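You operate a simulated robot arm through the tools that you are given. There is no shell and no other tool.

The job below is to be done with a simulated robot arm. You get a single attempt, and the scene is never put back.

Task
Air-test the grey coupler and sort it into the green or red tray.
Fine: GOOD on the display: green tray; LEAK: red. Stand it in the tester's cup, shut the clamp, press the green button; vent with the blue one before opening the clamp. Set down upright: what you pick out.

It is judged by the outcome, as a careful person would: the job done as asked, and still so three seconds after it is handed in. It fails if anything else is knocked over, pushed out of place, dropped, spilled or broken.

Robot
A 7-joint arm with a two-finger parallel gripper, fixed in place. Base frame: the origin is on the floor under the middle of its stand, x ahead of it, y to its left, z up. Readings come in m, rad, newtons and seconds.
It reaches about 0.906 m from its shoulder. Its first joint turns from -2.897 to 2.897 rad. Payload 3.43 kg.
Tool frame: the origin (TCP) lies between the finger pads and is the grasp point; the fingertips stand 0.03 m ahead of it; z points along the fingers, y is the line along which they close. Largest opening 0.094 m; finger width 0.028, thickness 0.01; the body of the gripper, 0.05 by 0.096 m, starts 0.055 m behind the TCP.
Orientation is told as [roll, pitch, yaw] about the base's x, y, z axes, in that order, counted from this pose: with the fingers straight down and closing along the base's y, the tool's x points along the base's -x, its y along +y and its z along -z.

Tools
- The arm moves only by the tool drive_tool. Its argument "series" is a list of rows, each a list of 3 entries, a list of its own where there are three numbers: the shift along the tool's x, y, z in units of 20 mm (1.0 is 20 mm), then the turn, a rotation vector about the tool's x, y, z in units of 4 degrees (1.0 is 4 degrees), then the finger opening in mm, from 0 to 94. In form: [[[x, y, z], [wx, wy, wz], fingers], ...]. A call has 1 to 20 rows; each row shifts and turns the commanded pose from where the row before left it, along the tool's axes as they then stand. A call with a number of a shift or a turn outside -1 to 1 is refused whole. Rows are played at 5 a second. More than 0.05 m and 0.15 rad between two rows, or a gripper value outside its range, and nothing of the call is played. Where a pose cannot be reached the arm comes as near as it can. A force on the tool above 60 N (or 10 N above the force at the start of the call, whichever is more), or a blocked arm, ends the call early, and 0.2 s more pass. The fingers move at their own pace (about 0.108 m/s each) and stop on an object; they squeeze with about 21 N. The grip force told is the motor's: it shows also when the fingers shut on nothing. Time passes only in rows, and 0.2 s behind the last, so rows that do not move let the fingers close. The reply holds the time, the measured pose of the TCP, the force on the tool along the base axes, the opening and the grip force, in the units named above and with some noise, with the torque about the TCP (base axes, N m) and any sound that the robot's microphone picked up, and new pictures: "views" is both (left out), scene, wrist or none.
- Cameras (640 x 400 px; columns grow to the right, rows downward): "scene" is fixed at [0.398, 0.6475, 1.398]; the picture's right is [-0.98, -0.18, 0.00], its down [-0.09, 0.47, -0.88] and it looks along [0.16, -0.86, -0.48] (base axes); focal length 333 px, centre (320, 200). "wrist" rides on the gripper at [0.076, 0.014, -0.103] in the tool frame; the picture's right is [-0.18, 0.98, 0.00], its down [-0.75, -0.14, -0.64] and it looks along [-0.63, -0.12, 0.77] (tool axes); focal length 243 px, centre (320, 200). There is no depth. A picture from a camera that has moved, and an enlarged one, comes with that camera's place and axes in the base frame and with its lens.
- lift_body(by): moves the trunk up (or, below 0, down) by that many m; the arm rides with it, the base frame stays. It gives what a move gives, with no picture.
- enlarge(camera, box): a new picture of the part [left, top, right, bottom] of that camera's present view, enlarged. The clock stands still meanwhile.
- hand_in(): hands the job in; it is judged then, once.

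Nothing tells you positions but the pictures and the camera data. Unless the task says otherwise, let go and move clear before handing in.

The tools are called after "Call:" as a command line: name --argument value ..., lists and objects as JSON in quotes. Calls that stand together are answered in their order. drive_tool: Moves the arm, as the interface text tells. Its arguments: {"type":"object","properties":{"series":{"type":"array","items":{"type":"array"}},"views":{"type":"string","enum":["both","scene","wrist","none"]}},"required":["series"]} The other tools are called the same way: lift_body (by) moves the trunk up or down; enlarge (camera, box) takes an enlarged picture of a part of a camera's view; hand_in () hands the job in.

At the start:

```text
time: 0.0
tool_pos: [0.374, 0.0524, 1.2]
orientation: [0.0, 0.0, -0.001]
contact_force: [-0.6, -0.2, -0.1]
wrist_torque: [-0.02, -0.03, -0.03]
finger_gap: 0.0941
grip_force: 0.0
trunk travel left (down, up): [-0.125, 0.465]
```

scene: 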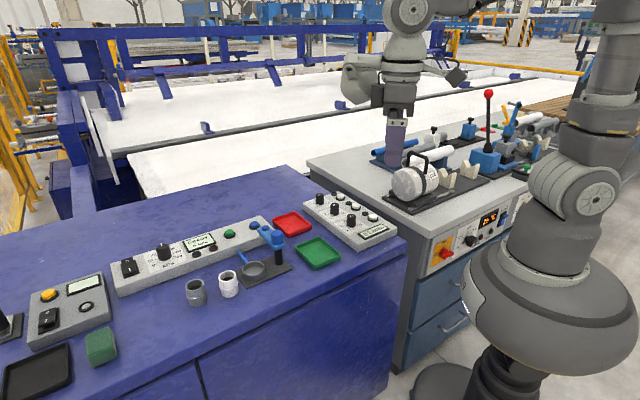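
wrist: 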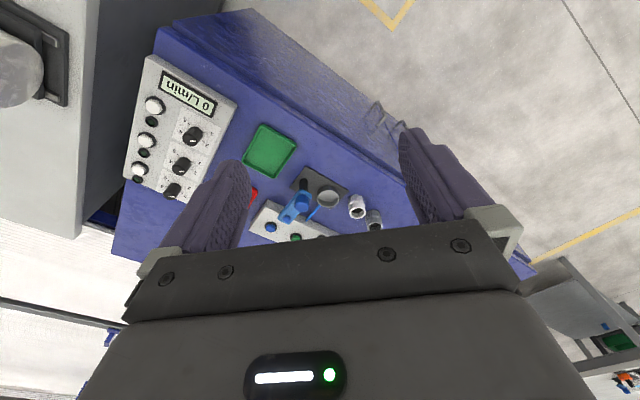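

I see a blue bench with a tester (cup with blue clamp), a grey coupler and a white one, red and green trays, and a control strip with a display. I'll take enlarged pictures first to locate things.

Call:
enlarge --camera "scene" --box '[100, 180, 400, 367]'

Call:
enlarge --camera "scene" --box '[170, 200, 350, 312]'

Call:
enlarge --camera "wrist" --box '[230, 110, 410, 250]'

```text
2.13 times, centred on (250, 274) of scene
camera zoom: at [0.398, 0.6475, 1.398], right [-0.98, -0.18, 0.0], down [-0.09, 0.47, -0.88], along [0.16, -0.86, -0.48], focal length 711 px, centre (469, 43)
```

zoom: 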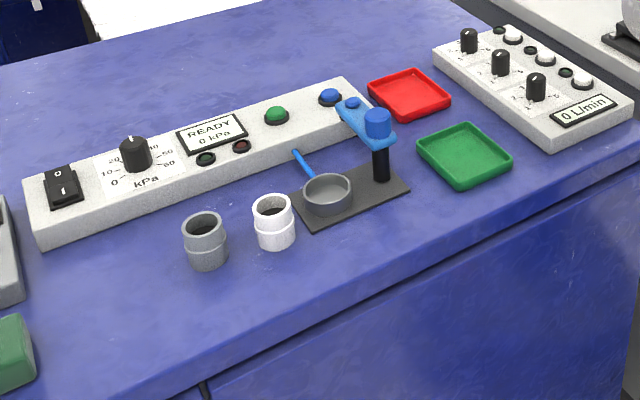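

```text
3.56 times, centred on (260, 256) of scene
camera zoom: at [0.398, 0.6475, 1.398], right [-0.98, -0.18, 0.0], down [-0.09, 0.47, -0.88], along [0.16, -0.86, -0.48], focal length 1185 px, centre (533, 1)
```

zoom: 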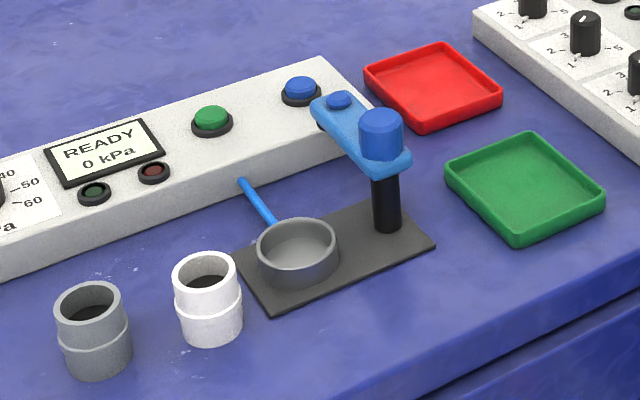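

```text
2.86 times, centred on (320, 180) of wrist
camera zoom: at [0.2976, 0.0664, 1.3028], right [0.18, 0.98, 0.0], down [0.75, -0.14, 0.64], along [0.63, -0.12, -0.77], focal length 693 px, centre (320, 257)
```

zoom: 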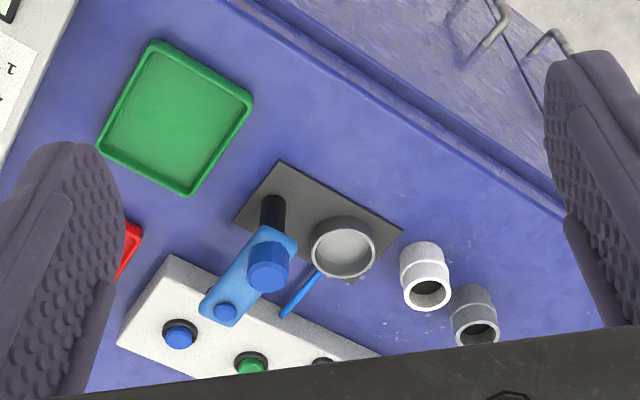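

The bench top is near z≈0.80. I place the cup at about (0.69, 0.01), the grey coupler at (0.79, 0.12) and the white one at (0.73, 0.08). Next I move the hand partway over for a closer look at the tester and clamp, with the fingers open.

Call:
drive_tool --series '[[[-0.75, 0, 0.5], [0, 0, 0], 94], [[-0.75, 0, 0.5], [0, 0, 0], 94], [[-0.75, 0, 0.5], [0, 0, 0], 94], [[-0.75, 0, 0.5], [0, 0, 0], 94], [[-0.75, 0, 0.5], [0, 0, 0], 94], [[-0.75, 0, 0.5], [0, 0, 0], 94], [[-0.75, 0, 0.5], [0, 0, 0], 94], [[-0.75, 0, 0.5], [0, 0, 0], 94], [[-0.75, 0, 0.5], [0, 0, 0], 94], [[-0.75, 0, 0.5], [0, 0, 0], 94]]'

```text
time: 2.2
tool_pos: [0.5242, 0.0533, 1.1017]
orientation: [0.0, 0.002, -0.001]
contact_force: [-0.6, -0.3, -0.1]
wrist_torque: [-0.02, -0.01, -0.02]
finger_gap: 0.094
grip_force: 0.0
trunk travel left (down, up): [-0.125, 0.465]
camera wrist: at [0.447, 0.0668, 1.2027], right [0.18, 0.98, 0.0], down [0.75, -0.14, 0.64], along [0.63, -0.12, -0.77], focal length 243 px, centre (320, 200)
```

scene: 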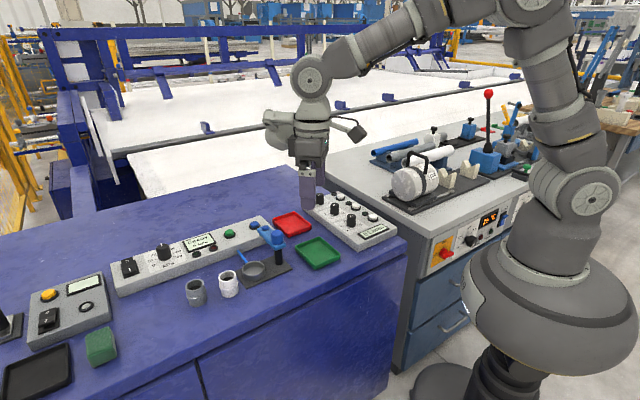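
wrist: 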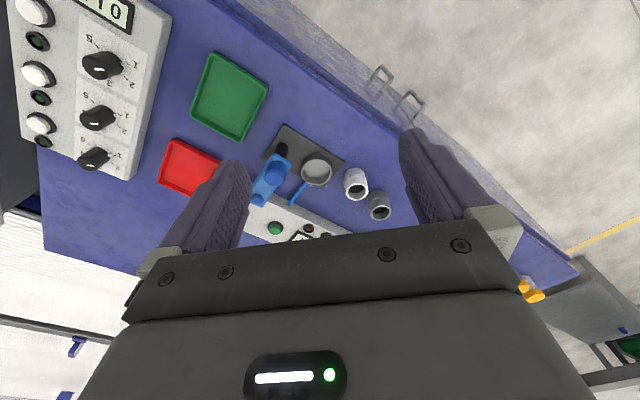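

Call:
enlarge --camera "wrist" --box '[240, 110, 410, 240]'

Call:
enlarge --camera "scene" --box '[225, 205, 305, 290]'

```text
3.08 times, centred on (325, 175) of wrist
camera zoom: at [0.447, 0.0668, 1.2027], right [0.18, 0.98, 0.0], down [0.75, -0.14, 0.64], along [0.63, -0.12, -0.77], focal length 746 px, centre (305, 277)
```

zoom: 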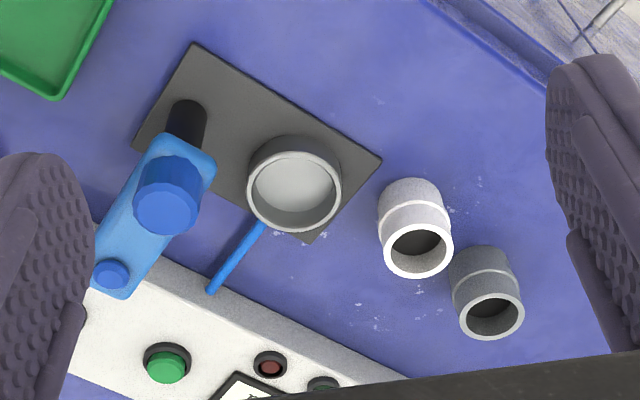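

```text
4.71 times, centred on (265, 248) of scene
camera zoom: at [0.398, 0.6475, 1.398], right [-0.98, -0.18, 0.0], down [-0.09, 0.47, -0.88], along [0.16, -0.86, -0.48], focal length 1569 px, centre (579, -24)
```

zoom: 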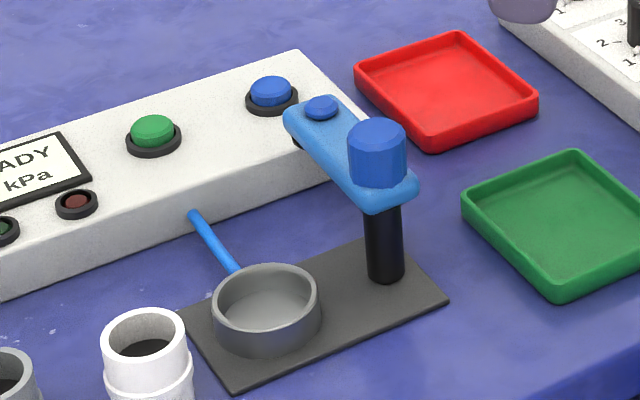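

The clamp is a swing arm on a post at about (0.638, -0.040), with a knob on the post's axis. The arm now points away from the cup, so it is open. The green button is near (0.806, -0.10) and the blue one near (0.749, -0.157). Now I move above the grey coupler and turn the hand so the fingers miss the white one.

Call:
drive_tool --series '[[[-0.95, 0.25, 0.53], [0, 0, 0], 94], [[-0.95, 0.25, 0.53], [0, 0, 0], 94], [[-0.95, 0.25, 0.53], [0, 0, 0], 94], [[-0.95, 0.25, 0.53], [0, 0, 0], 94], [[-0.95, 0.25, 0.53], [0, 0, 0], 94], [[-0.95, 0.25, 0.53], [0, 0, 0], 94], [[-0.95, 0.25, 0.53], [0, 0, 0], 94], [[-0.95, 0.25, 0.53], [0, 0, 0], 94], [[-0.95, 0.25, 0.53], [0, 0, 0], 94], [[-0.95, 0.25, 0.53], [0, 0, 0], 94], [[-0.95, 0.25, 0.53], [0, 0, 0], 94], [[-0.95, 0.25, 0.53], [0, 0, 0], 94], [[-0.95, 0.25, 0.53], [0, 0, 0], 94], [[-0.95, 0.25, 0.53], [0, 0, 0], 94]]'

Call:
enlarge --camera "scene" --box '[180, 260, 250, 315]'

```text
time: 5.2
tool_pos: [0.7231, 0.1065, 0.9776]
orientation: [-0.001, 0.0, 0.001]
contact_force: [0.1, 0.1, -0.6]
wrist_torque: [0.0, -0.02, 0.0]
finger_gap: 0.0941
grip_force: 0.1
out of reach, approached as far as the arm can: row 11, 12, 13, 14
trunk travel left (down, up): [-0.125, 0.465]
camera wrist: at [0.6472, 0.1214, 1.0794], right [0.18, 0.98, 0.0], down [0.75, -0.14, 0.64], along [0.63, -0.12, -0.77], focal length 243 px, centre (320, 200)
```

scene: 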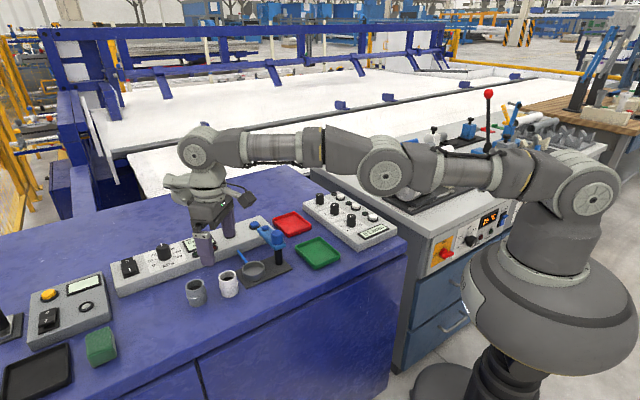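
wrist: 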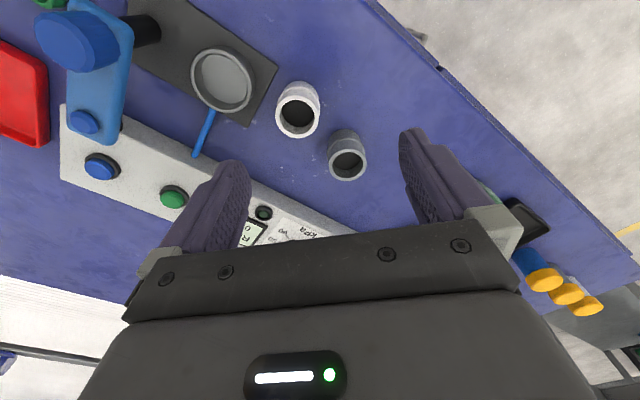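

```text
7.27 times, centred on (215, 288) of scene
camera zoom: at [0.398, 0.6475, 1.398], right [-0.98, -0.18, 0.0], down [-0.09, 0.47, -0.88], along [0.16, -0.86, -0.48], focal length 2424 px, centre (1084, -436)
```

zoom: 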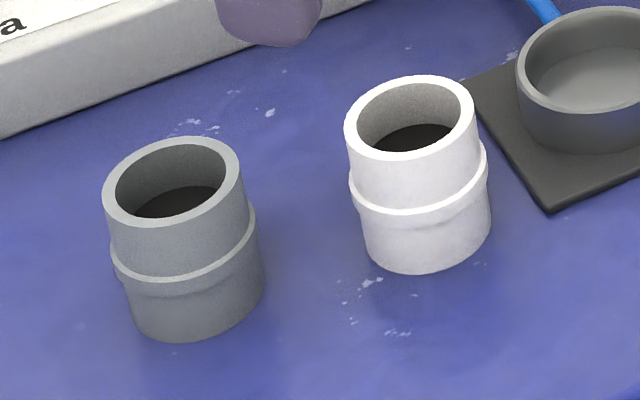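

The arm is at its limit here with the hand vertical, so for the couplers and buttons I'll have to tilt the hand outward. First I'll refine the positions with a close wrist view.

Call:
enlarge --camera "wrist" --box '[260, 60, 400, 200]'

Call:
enlarge --camera "wrist" --box '[20, 0, 280, 220]'

Call:
enlarge --camera "scene" --box '[140, 110, 280, 290]'

```text
2.86 times, centred on (330, 130) of wrist
camera zoom: at [0.6472, 0.1214, 1.0794], right [0.18, 0.98, 0.0], down [0.75, -0.14, 0.64], along [0.63, -0.12, -0.77], focal length 693 px, centre (291, 400)
```

zoom: 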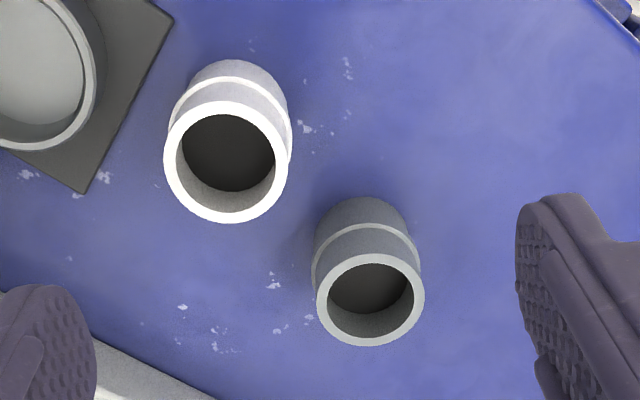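

```text
1.82 times, centred on (150, 110) of wrist
camera zoom: at [0.6472, 0.1214, 1.0794], right [0.18, 0.98, 0.0], down [0.75, -0.14, 0.64], along [0.63, -0.12, -0.77], focal length 441 px, centre (629, 364)
```

zoom: 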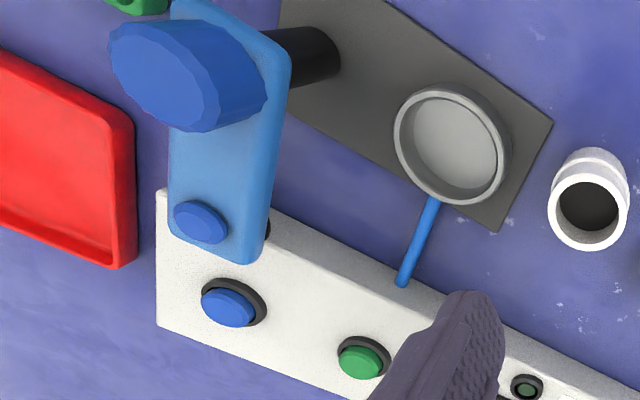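

```text
2.22 times, centred on (210, 200) of scene
camera zoom: at [0.398, 0.6475, 1.398], right [-0.98, -0.18, 0.0], down [-0.09, 0.47, -0.88], along [0.16, -0.86, -0.48], focal length 741 px, centre (564, 200)
```

zoom: 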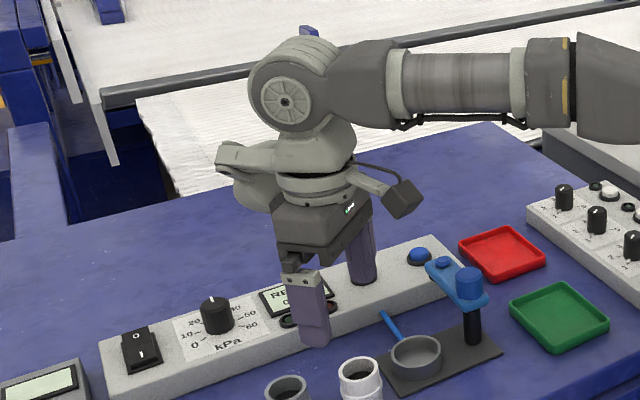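

Refined positions: grey coupler axis (0.792, 0.125), top z≈0.850 and 50 mm tall, with the table at z≈0.80. I'm turning the hand to the radial direction and tilting it outward about 36°, still well above everything.

Call:
drive_tool --series '[[[0, 0, 0], [0, 0, -1], 80], [[0, 0, 0], [0, 0, -1], 80], [[0, 0, 0], [0, 0, -0.2], 80], [[0, 0, 0], [0, -1, 0], 80], [[0, 0, 0], [0, -1, 0], 80], [[0, 0, 0], [0, -1, 0], 80], [[0, 0, 0], [0, -1, 0], 80], [[0, 0, 0], [0, -1, 0], 80], [[0, 0, 0], [0, -1, 0], 80], [[0, 0, 0], [0, -1, 0], 80], [[0, 0, 0], [0, -1, 0], 80], [[0, 0, 0], [0, -1, 0], 80]]'

```text
time: 7.8
tool_pos: [0.7226, 0.1079, 0.9782]
orientation: [0.0, -0.629, 0.154]
contact_force: [-0.2, 0.2, -0.1]
wrist_torque: [-0.01, 0.0, 0.01]
finger_gap: 0.0799
grip_force: 0.1
trunk travel left (down, up): [-0.125, 0.465]
camera wrist: at [0.6003, 0.1029, 1.0159], right [0.0, 0.99, 0.11], down [0.25, -0.1, 0.96], along [0.97, 0.03, -0.25], focal length 243 px, centre (320, 200)
```

scene: 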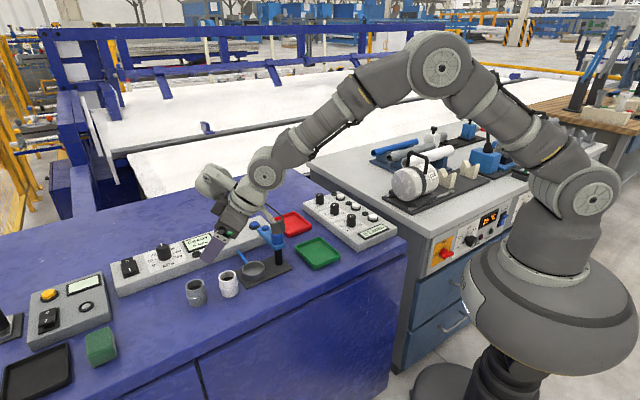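
wrist: 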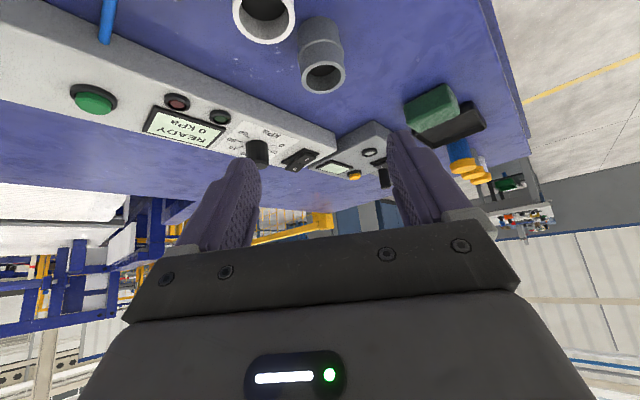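

The tilted pose works and leaves reach to spare. Next I move above the grey coupler at z≈0.90 and check the alignment before going down.

Call:
drive_tool --series '[[[-0.624, 0.074, 0.4535], [0, 0, 0], 80], [[-0.624, 0.074, 0.4535], [0, 0, 0], 80], [[-0.624, 0.074, 0.4535], [0, 0, 0], 80], [[-0.624, 0.074, 0.4535], [0, 0, 0], 80], [[0.459, 0, 0.631], [0, 0, 0], 80], [[0.459, 0, 0.631], [0, 0, 0], 80], [[0.459, 0, 0.631], [0, 0, 0], 80], [[0.459, 0, 0.631], [0, 0, 0], 80], [[0.459, 0, 0.631], [0, 0, 0], 80]]'

Call:
enlarge --camera "scene" --box '[160, 200, 280, 320]'

Call:
enlarge --camera "wrist" --box '[220, 60, 420, 220]'

```text
time: 9.8
tool_pos: [0.7813, 0.1231, 0.8996]
orientation: [0.0, -0.629, 0.152]
contact_force: [-0.2, 0.4, 0.6]
wrist_torque: [0.02, 0.01, 0.02]
finger_gap: 0.0804
grip_force: 0.0
trunk travel left (down, up): [-0.125, 0.465]
camera wrist: at [0.6591, 0.119, 0.9377], right [0.0, 0.99, 0.11], down [0.25, -0.1, 0.96], along [0.97, 0.03, -0.25], focal length 243 px, centre (320, 200)
```

scene: 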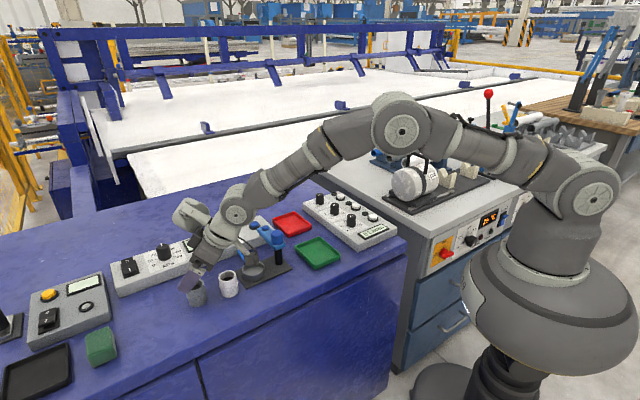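
wrist: 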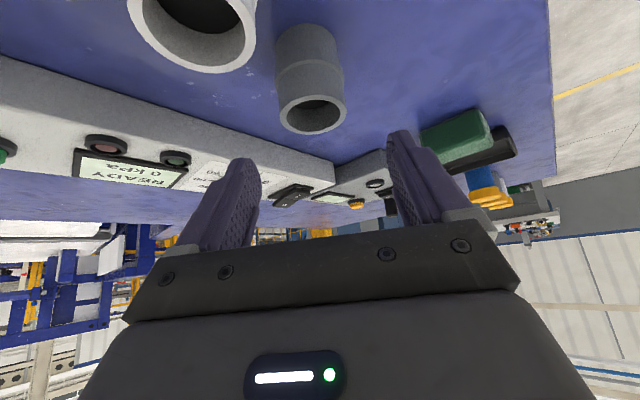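

```text
3.33 times, centred on (220, 260) of scene
camera zoom: at [0.398, 0.6475, 1.398], right [-0.98, -0.18, 0.0], down [-0.09, 0.47, -0.88], along [0.16, -0.86, -0.48], focal length 1111 px, centre (653, 0)
```

zoom: 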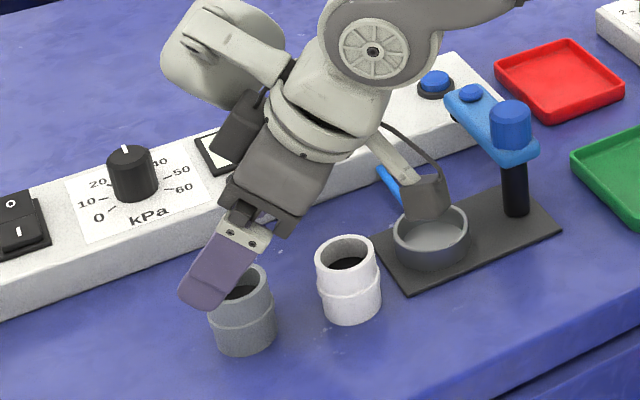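

```text
2.50 times, centred on (320, 140) of wrist
camera zoom: at [0.6591, 0.119, 0.9377], right [0.0, 0.99, 0.11], down [0.25, -0.1, 0.96], along [0.97, 0.03, -0.25], focal length 606 px, centre (320, 350)
```

zoom: 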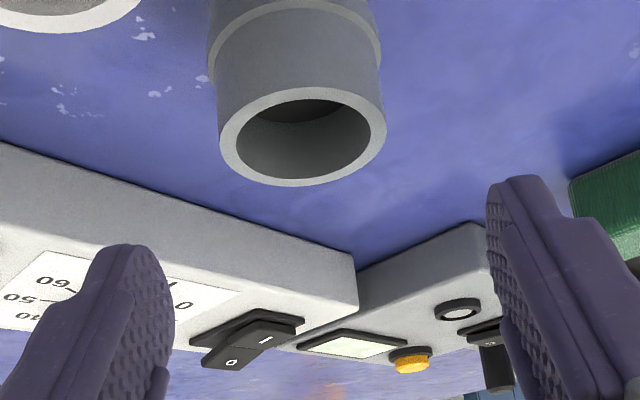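

The alignment looks right: the coupler axis is about 10 mm ahead of the TCP and centred between the fingers. I go down to z≈0.863 to grip only the upper section, then close.

Call:
drive_tool --series '[[[0.363, 0, 0.499], [0, 0, 0], 80], [[0.363, 0, 0.499], [0, 0, 0], 80], [[0.363, 0, 0.499], [0, 0, 0], 80], [[0, 0, 0], [0, 0, 0], 60], [[0, 0, 0], [0, 0, 0], 50], [[0, 0, 0], [0, 0, 0], 40], [[0, 0, 0], [0, 0, 0], 36], [[0, 0, 0], [0, 0, 0], 36]]'

Call:
enlarge --camera "scene" --box '[160, 200, 280, 320]'

Call:
enlarge --camera "wrist" --box '[220, 60, 420, 220]'

```text
time: 11.6
tool_pos: [0.7809, 0.1229, 0.8615]
orientation: [0.0, -0.63, 0.155]
contact_force: [0.3, 0.9, 0.4]
wrist_torque: [-0.02, 0.01, -0.04]
finger_gap: 0.0402
grip_force: 20.6
trunk travel left (down, up): [-0.125, 0.465]
camera wrist: at [0.6595, 0.1185, 0.8999], right [0.0, 0.99, 0.11], down [0.25, -0.1, 0.96], along [0.97, 0.03, -0.25], focal length 243 px, centre (320, 200)
```

scene: 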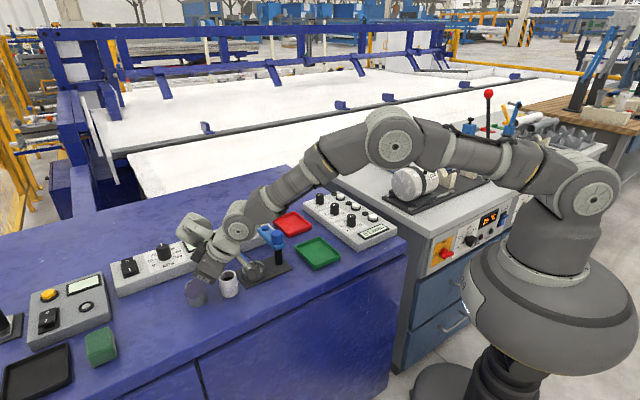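
wrist: 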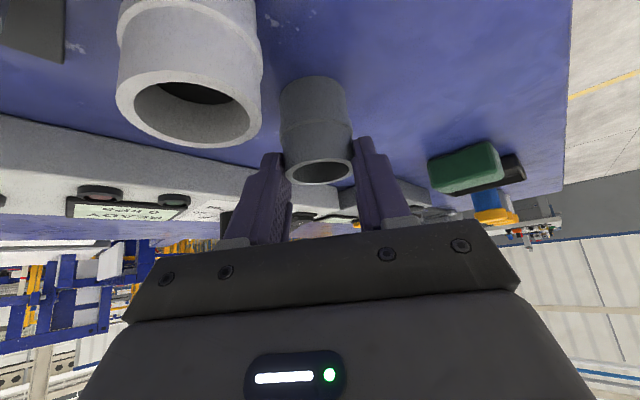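

```text
3.33 times, centred on (220, 260) of scene
camera zoom: at [0.398, 0.6475, 1.398], right [-0.98, -0.18, 0.0], down [-0.09, 0.47, -0.88], along [0.16, -0.86, -0.48], focal length 1111 px, centre (653, 0)
```

zoom: 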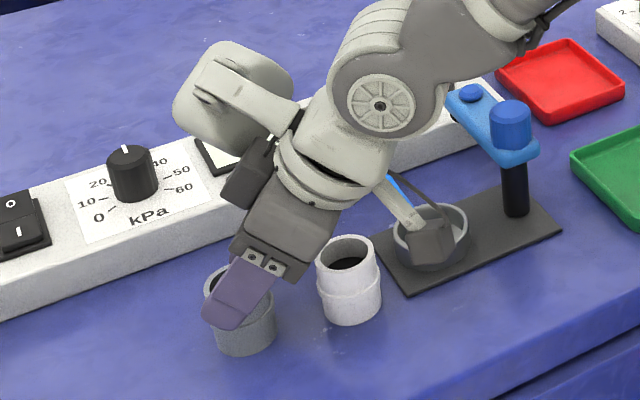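

```text
2.50 times, centred on (320, 140) of wrist
camera zoom: at [0.6595, 0.1185, 0.8999], right [0.0, 0.99, 0.11], down [0.25, -0.1, 0.96], along [0.97, 0.03, -0.25], focal length 606 px, centre (320, 350)
```

zoom: 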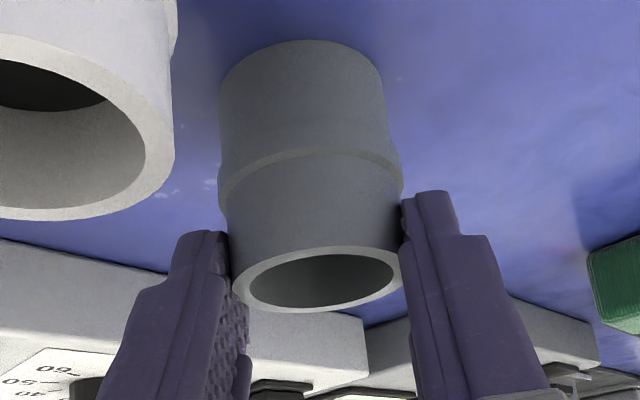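

The grip is on: 40 mm gap, 20.6 N. I lift the coupler straight up 80 mm and check it.

Call:
drive_tool --series '[[[-0.147, 0, -0.202], [0, 0, 0], 36], [[-0.294, 0, -0.404], [0, 0, 0], 36], [[-0.588, 0, -0.809], [0, 0, 0], 36], [[-0.588, 0, -0.809], [0, 0, 0], 36], [[-0.588, 0, -0.809], [0, 0, 0], 36], [[-0.147, 0, -0.201], [0, 0, 0], 36]]'

Call:
enlarge --camera "scene" --box '[160, 200, 280, 320]'

Call:
enlarge --camera "wrist" --box '[220, 60, 420, 220]'

```text
time: 13.0
tool_pos: [0.7826, 0.1225, 0.9426]
orientation: [0.0, -0.629, 0.152]
contact_force: [-0.5, 0.5, 0.0]
wrist_torque: [0.01, 0.01, 0.0]
finger_gap: 0.036
grip_force: 0.1
trunk travel left (down, up): [-0.125, 0.465]
camera wrist: at [0.6599, 0.1177, 0.9801], right [0.0, 0.99, 0.11], down [0.25, -0.1, 0.96], along [0.97, 0.03, -0.25], focal length 243 px, centre (320, 200)
```

scene: 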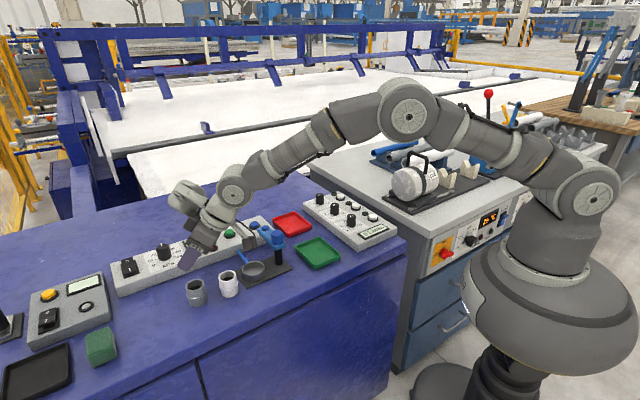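
wrist: 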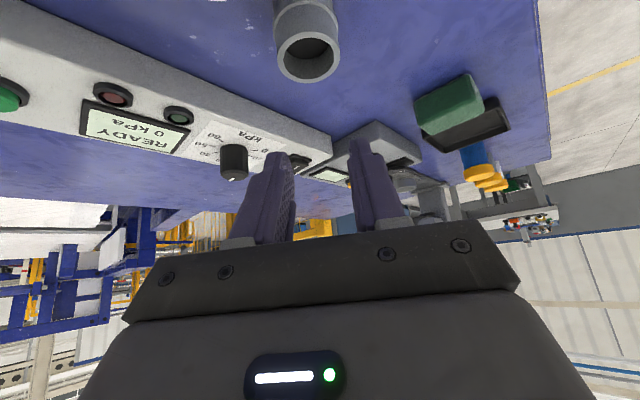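

```text
3.33 times, centred on (220, 260) of scene
camera zoom: at [0.398, 0.6475, 1.398], right [-0.98, -0.18, 0.0], down [-0.09, 0.47, -0.88], along [0.16, -0.86, -0.48], focal length 1111 px, centre (653, 0)
```

zoom: 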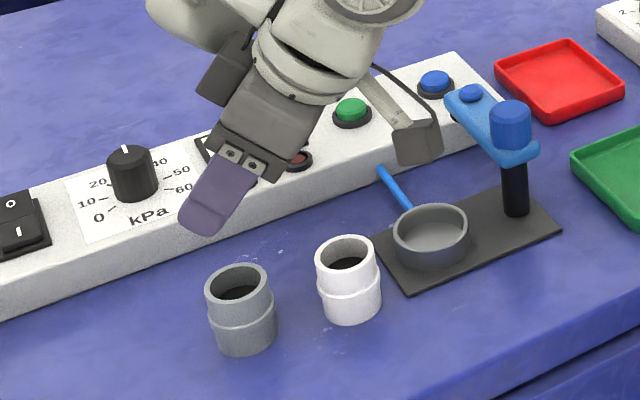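

```text
2.50 times, centred on (320, 140) of wrist
camera zoom: at [0.6599, 0.1177, 0.9801], right [0.0, 0.99, 0.11], down [0.25, -0.1, 0.96], along [0.97, 0.03, -0.25], focal length 606 px, centre (320, 350)
```

zoom: 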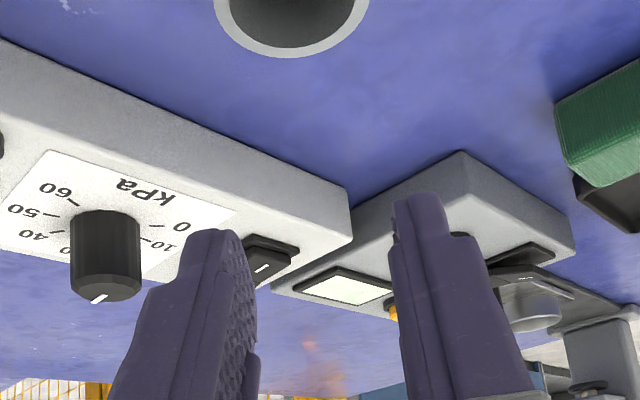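

The coupler slipped out and stayed standing; the fingers closed to 36 mm on the way up. I need to know its true diameter and whether it moved, so I take close looks.

Call:
enlarge --camera "scene" --box '[180, 260, 250, 315]'

Call:
enlarge --camera "wrist" --box '[260, 0, 360, 100]'

Call:
enlarge --camera "scene" --box '[160, 170, 260, 280]'

Call:
enlarge --camera "wrist" --box '[230, 120, 410, 260]'

```text
7.27 times, centred on (215, 288) of scene
camera zoom: at [0.398, 0.6475, 1.398], right [-0.98, -0.18, 0.0], down [-0.09, 0.47, -0.88], along [0.16, -0.86, -0.48], focal length 2424 px, centre (1084, -436)
```

zoom: 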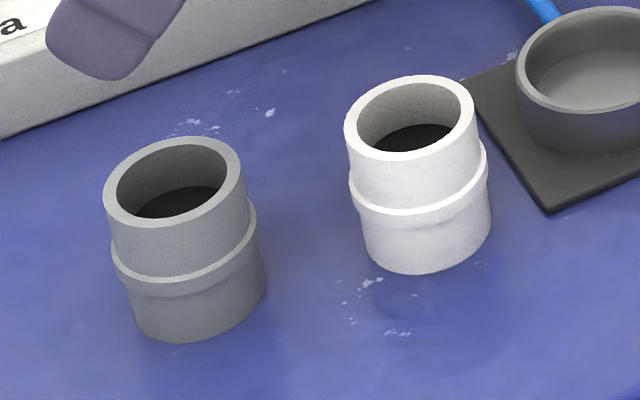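

```text
4.00 times, centred on (310, 50) of wrist
camera zoom: at [0.6599, 0.1177, 0.9801], right [0.0, 0.99, 0.11], down [0.25, -0.1, 0.96], along [0.97, 0.03, -0.25], focal length 970 px, centre (360, 800)
```

zoom: 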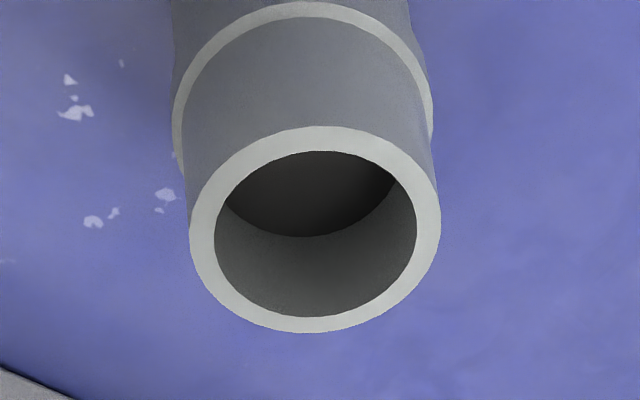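

```text
3.64 times, centred on (210, 225) of scene
camera zoom: at [0.398, 0.6475, 1.398], right [-0.98, -0.18, 0.0], down [-0.09, 0.47, -0.88], along [0.16, -0.86, -0.48], focal length 1212 px, centre (720, 109)
```

zoom: 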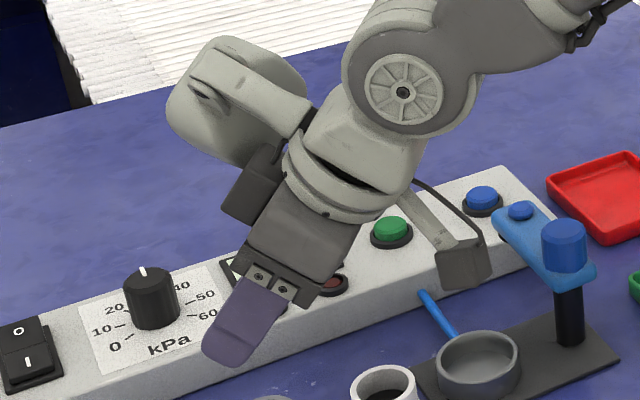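

```text
2.86 times, centred on (320, 190) of wrist
camera zoom: at [0.6599, 0.1177, 0.9801], right [0.0, 0.99, 0.11], down [0.25, -0.1, 0.96], along [0.97, 0.03, -0.25], focal length 693 px, centre (320, 229)
```

zoom: 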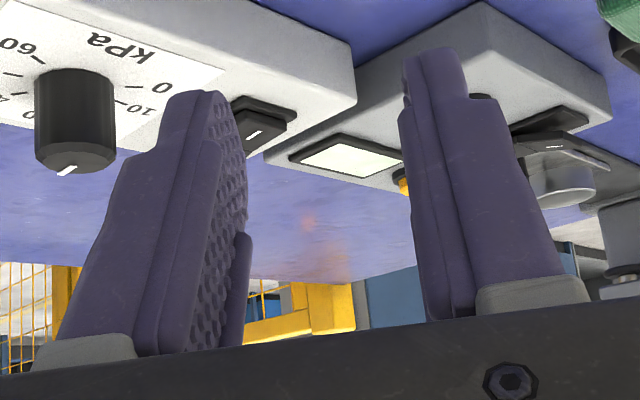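

The coupler is still in place at (0.792, 0.125), about 41 mm OD with a 44 mm ridge at mid-height. The cup looks only about 12 mm deep, so I can grip lower, on the ridge at its centre of mass. I reopen, go down lower, grip firmly and test with a small lift.

Call:
drive_tool --series '[[[0, 0, 0], [0, 0, 0], 80], [[0, 0, 0], [0, 0, 0], 80], [[0.559, 0, 0.768], [0, 0, 0], 80], [[0.559, 0, 0.768], [0, 0, 0], 80], [[0.559, 0, 0.768], [0, 0, 0], 80], [[0.559, 0, 0.768], [0, 0, 0], 80], [[0.28, 0, 0.384], [0, 0, 0], 80], [[0.28, 0, 0.384], [0, 0, 0], 80], [[0, 0, 0], [0, 0, 0], 60], [[0, 0, 0], [0, 0, 0], 48], [[0, 0, 0], [0, 0, 0], 30], [[0, 0, 0], [0, 0, 0], 10], [[0, 0, 0], [0, 0, 0], 0], [[0, 0, 0], [0, 0, 0], 0]]'

Call:
enlarge --camera "wrist" --box '[220, 60, 420, 220]'

Call:
enlarge --camera "scene" --box '[170, 240, 250, 320]'

```text
time: 16.0
tool_pos: [0.782, 0.1222, 0.8477]
orientation: [-0.001, -0.63, 0.155]
contact_force: [0.4, 0.4, 0.5]
wrist_torque: [0.01, 0.01, 0.04]
finger_gap: 0.04
grip_force: 20.7
trunk travel left (down, up): [-0.125, 0.465]
camera wrist: at [0.6596, 0.118, 0.8859], right [0.0, 0.99, 0.11], down [0.25, -0.1, 0.96], along [0.97, 0.03, -0.25], focal length 243 px, centre (320, 200)
```

scene: 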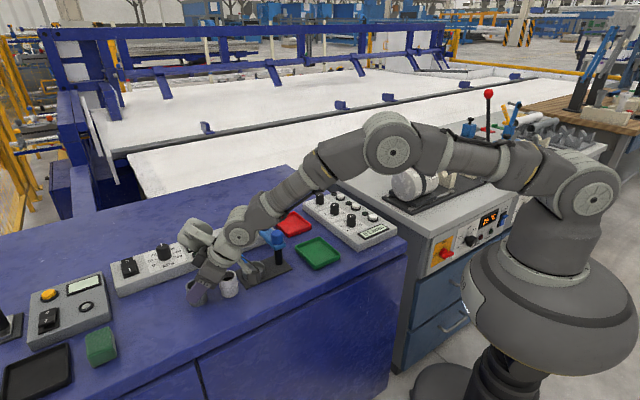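
wrist: 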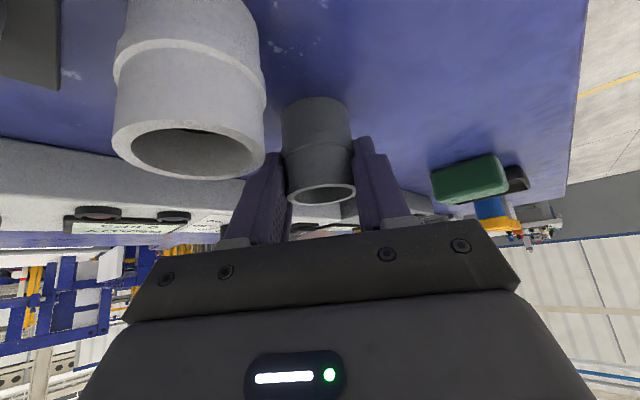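

```text
2.50 times, centred on (320, 140) of wrist
camera zoom: at [0.6596, 0.118, 0.8859], right [0.0, 0.99, 0.11], down [0.25, -0.1, 0.96], along [0.97, 0.03, -0.25], focal length 606 px, centre (320, 350)
```

zoom: 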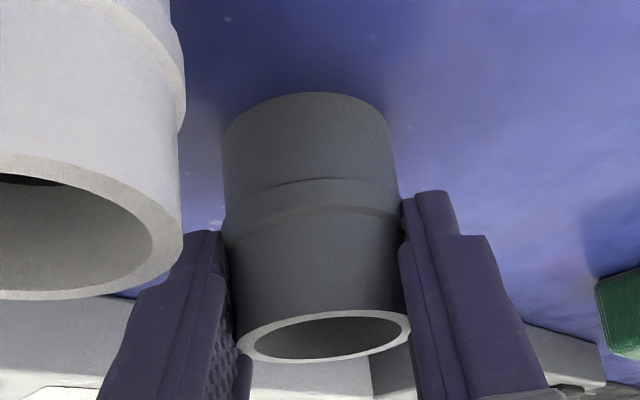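

```text
5.00 times, centred on (210, 280) of scene
camera zoom: at [0.398, 0.6475, 1.398], right [-0.98, -0.18, 0.0], down [-0.09, 0.47, -0.88], along [0.16, -0.86, -0.48], focal length 1667 px, centre (870, -200)
```

zoom: 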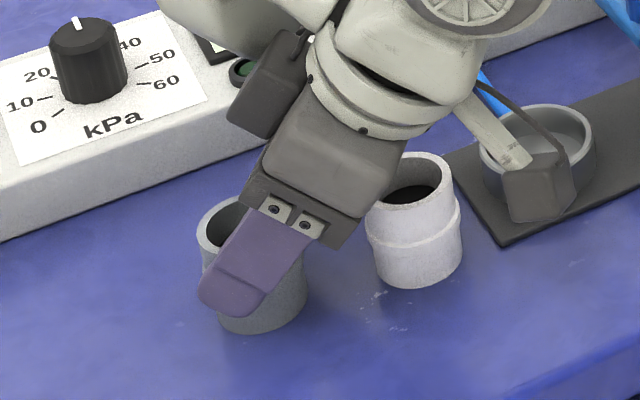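

The gap is 40 mm again at this lower grip. Now a slow test lift of about 6 mm to see whether it holds.

Call:
drive_tool --series '[[[-0.03, 0, -0.04], [0, 0, 0], 0], [[-0.03, 0, -0.04], [0, 0, 0], 0], [[-0.06, 0, -0.081], [0, 0, 0], 0], [[-0.06, 0, -0.081], [0, 0, 0], 0]]'

Call:
enlarge --camera "wrist" --box '[220, 60, 420, 220]'

Call:
enlarge --camera "scene" --box '[170, 240, 250, 320]'

```text
time: 17.0
tool_pos: [0.7824, 0.1223, 0.8541]
orientation: [-0.001, -0.628, 0.152]
contact_force: [0.7, 0.4, -0.4]
wrist_torque: [0.01, 0.01, 0.01]
finger_gap: 0.0399
grip_force: 20.8
trunk travel left (down, up): [-0.125, 0.465]
camera wrist: at [0.6598, 0.1182, 0.8915], right [0.0, 0.99, 0.11], down [0.25, -0.1, 0.96], along [0.97, 0.03, -0.25], focal length 243 px, centre (320, 200)
```

scene: 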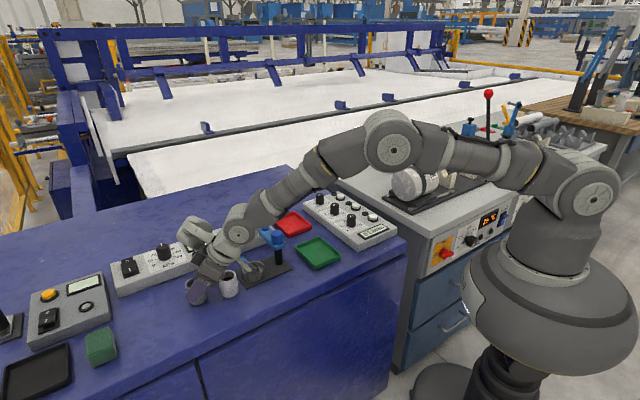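
wrist: 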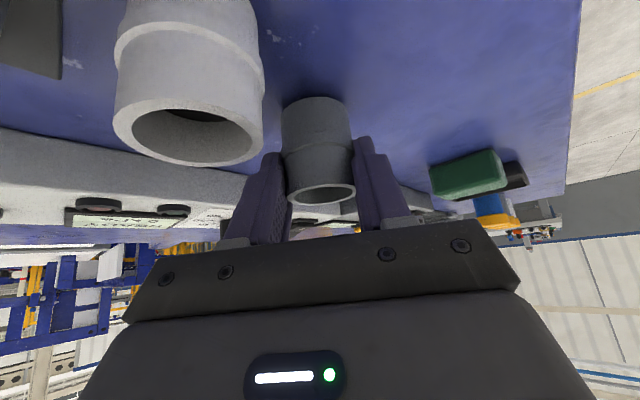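

```text
2.50 times, centred on (320, 140) of wrist
camera zoom: at [0.6598, 0.1182, 0.8915], right [0.0, 0.99, 0.11], down [0.25, -0.1, 0.96], along [0.97, 0.03, -0.25], focal length 606 px, centre (320, 350)
```

zoom: 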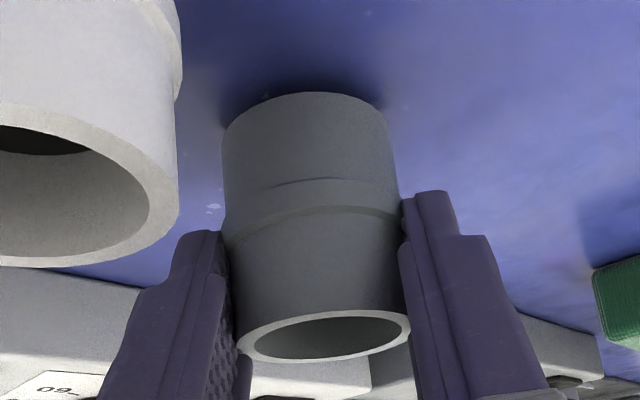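

```text
5.00 times, centred on (210, 280) of scene
camera zoom: at [0.398, 0.6475, 1.398], right [-0.98, -0.18, 0.0], down [-0.09, 0.47, -0.88], along [0.16, -0.86, -0.48], focal length 1667 px, centre (870, -200)
```

zoom: 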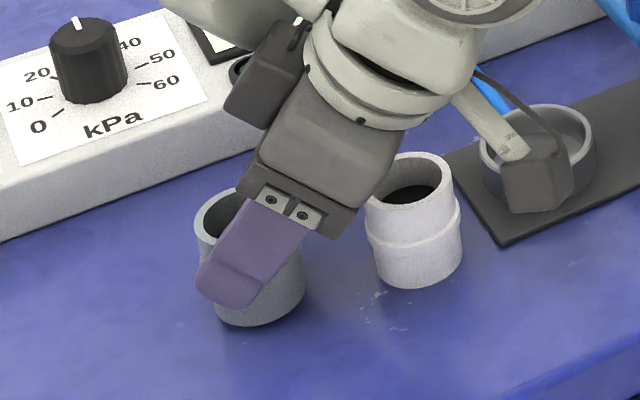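

It's held now: gap 40 mm, 20.8 N, and the coupler rises with the fingers. I keep lifting smoothly to travel height.

Call:
drive_tool --series '[[[-0.15, 0, -0.202], [0, 0, 0], 0], [[-0.294, 0, -0.404], [0, 0, 0], 0], [[-0.294, 0, -0.404], [0, 0, 0], 0], [[-0.294, 0, -0.404], [0, 0, 0], 0], [[-0.294, 0, -0.404], [0, 0, 0], 0], [[-0.294, 0, -0.404], [0, 0, 0], 0], [[-0.294, 0, -0.404], [0, 0, 0], 0], [[-0.294, 0, -0.404], [0, 0, 0], 0], [[-0.294, 0, -0.404], [0, 0, 0], 0], [[-0.15, 0, -0.202], [0, 0, 0], 0]]'

Call:
enlarge --camera "wrist" --box '[220, 60, 420, 220]'

Call:
enlarge --camera "scene" --box '[170, 200, 290, 300]'

```text
time: 19.2
tool_pos: [0.7809, 0.1215, 0.9442]
orientation: [0.0, -0.63, 0.155]
contact_force: [0.3, 0.6, 0.3]
wrist_torque: [0.04, 0.01, 0.03]
finger_gap: 0.0399
grip_force: 21.0
trunk travel left (down, up): [-0.125, 0.465]
camera wrist: at [0.66, 0.1177, 0.9815], right [0.0, 0.99, 0.11], down [0.25, -0.1, 0.96], along [0.97, 0.03, -0.25], focal length 243 px, centre (320, 200)
```

scene: 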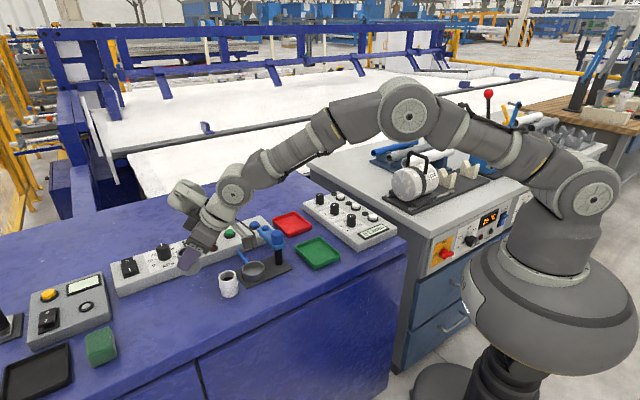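
wrist: 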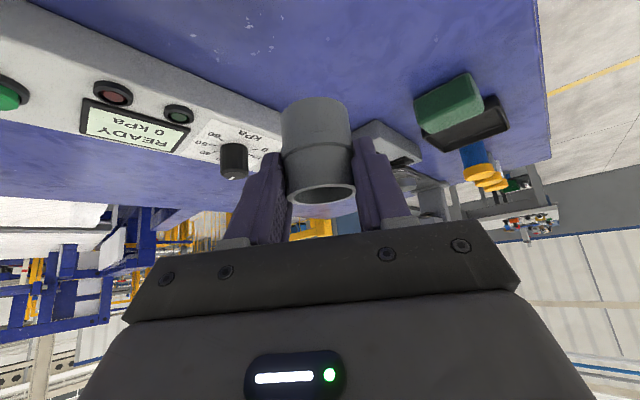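

```text
2.50 times, centred on (320, 140) of wrist
camera zoom: at [0.66, 0.1177, 0.9815], right [0.0, 0.99, 0.11], down [0.25, -0.1, 0.96], along [0.97, 0.03, -0.25], focal length 606 px, centre (320, 350)
```

zoom: 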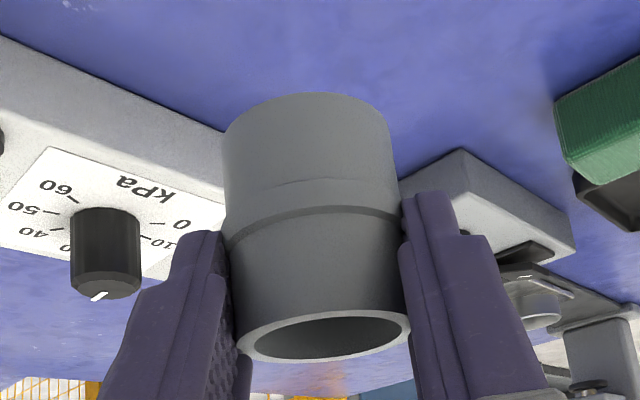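

```text
4.00 times, centred on (230, 250) of scene
camera zoom: at [0.398, 0.6475, 1.398], right [-0.98, -0.18, 0.0], down [-0.09, 0.47, -0.88], along [0.16, -0.86, -0.48], focal length 1333 px, centre (680, 0)
```

zoom: 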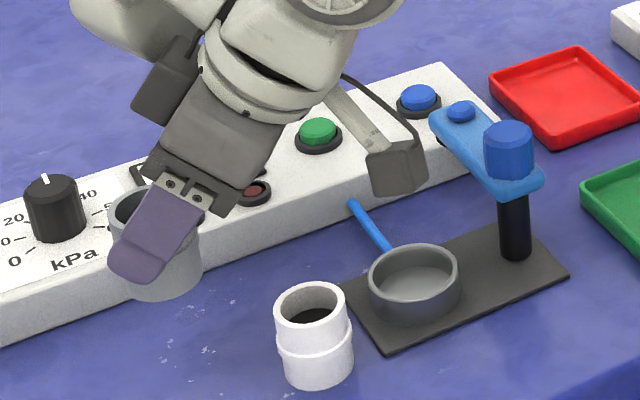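

It's held upright. Now I carry it over to above the cup at travel height, then turn the hand about the vertical to yaw ≈ -30° so it stays clear of the clamp post.

Call:
drive_tool --series '[[[0.23, -0.2135, -0.1675], [0, 0, 0], 0], [[0.46, -0.427, -0.335], [0, 0, 0], 0], [[0.46, -0.427, -0.335], [0, 0, 0], 0], [[0.46, -0.427, -0.335], [0, 0, 0], 0], [[0.46, -0.427, -0.335], [0, 0, 0], 0], [[0.46, -0.427, -0.335], [0, 0, 0], 0], [[0.46, -0.427, -0.335], [0, 0, 0], 0], [[0.46, -0.427, -0.335], [0, 0, 0], 0], [[0.46, -0.427, -0.335], [0, 0, 0], 0], [[0.46, -0.427, -0.335], [0, 0, 0], 0], [[0.23, -0.2135, -0.1675], [0, 0, 0], 0]]' --views "none"

Call:
drive_tool --series '[[[0, 0, 0], [0.5706, 0, 0.7843], 0], [[0, 0, 0], [0.5706, 0, 0.7843], 0], [[0, 0, 0], [0.5706, 0, 0.7843], 0], [[0, 0, 0], [0.5706, 0, 0.7843], 0], [[0, 0, 0], [0.5706, 0, 0.7843], 0], [[0, 0, 0], [0.5706, 0, 0.7843], 0], [[0, 0, 0], [0.5706, 0, 0.7843], 0], [[0, 0, 0], [0.5706, 0, 0.7843], 0], [[0, 0, 0], [0.5706, 0, 0.7843], 0], [[0, 0, 0], [0.5706, 0, 0.7843], 0], [[0, 0, 0], [0, 0, 0], 0]]'

Call:
enlarge --camera "scene" --box '[210, 190, 310, 290]'

Call:
enlarge --camera "wrist" --box '[200, 40, 440, 240]'

```text
time: 21.6
tool_pos: [0.6833, 0.0203, 0.9447]
orientation: [0.002, -0.629, 0.156]
contact_force: [-0.4, 0.2, -0.3]
wrist_torque: [-0.06, 0.0, -0.02]
finger_gap: 0.0396
grip_force: 21.1
trunk travel left (down, up): [-0.125, 0.465]
```

```text
time: 24.0
tool_pos: [0.6839, 0.0218, 0.9441]
orientation: [-0.001, -0.628, -0.524]
contact_force: [0.2, -0.5, 0.5]
wrist_torque: [0.01, -0.03, 0.02]
finger_gap: 0.0398
grip_force: 20.7
trunk travel left (down, up): [-0.125, 0.465]
camera wrist: at [0.5854, 0.0945, 0.9823], right [0.62, 0.78, 0.11], down [0.13, -0.24, 0.96], along [0.77, -0.58, -0.25], focal length 243 px, centre (320, 200)
```

scene: 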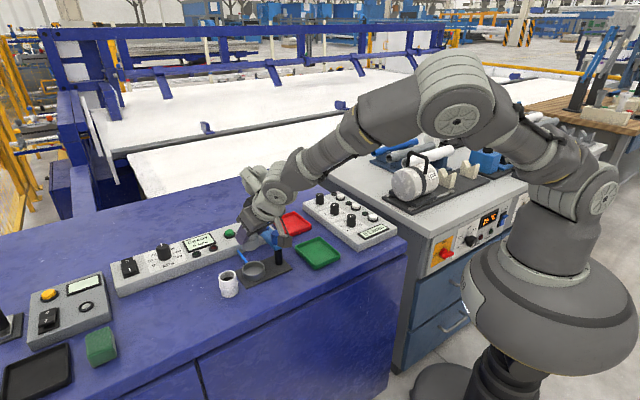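
wrist: 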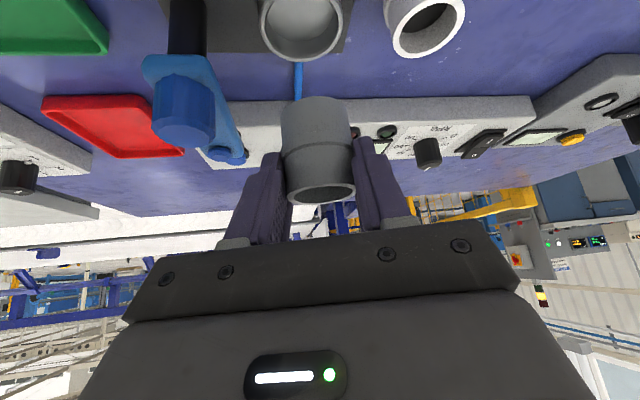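

```text
4.00 times, centred on (260, 240) of scene
camera zoom: at [0.398, 0.6475, 1.398], right [-0.98, -0.18, 0.0], down [-0.09, 0.47, -0.88], along [0.16, -0.86, -0.48], focal length 1333 px, centre (560, 40)
```

zoom: 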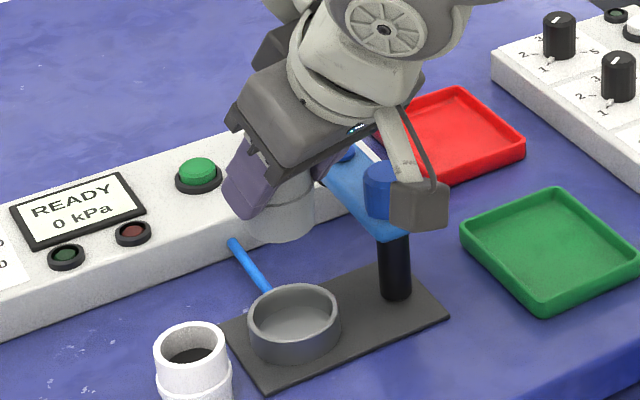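

```text
2.00 times, centred on (320, 140) of wrist
camera zoom: at [0.5854, 0.0945, 0.9823], right [0.62, 0.78, 0.11], down [0.13, -0.24, 0.96], along [0.77, -0.58, -0.25], focal length 485 px, centre (320, 320)
```

zoom: 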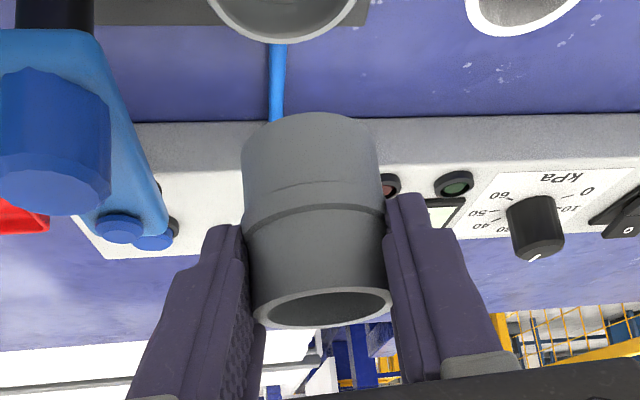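

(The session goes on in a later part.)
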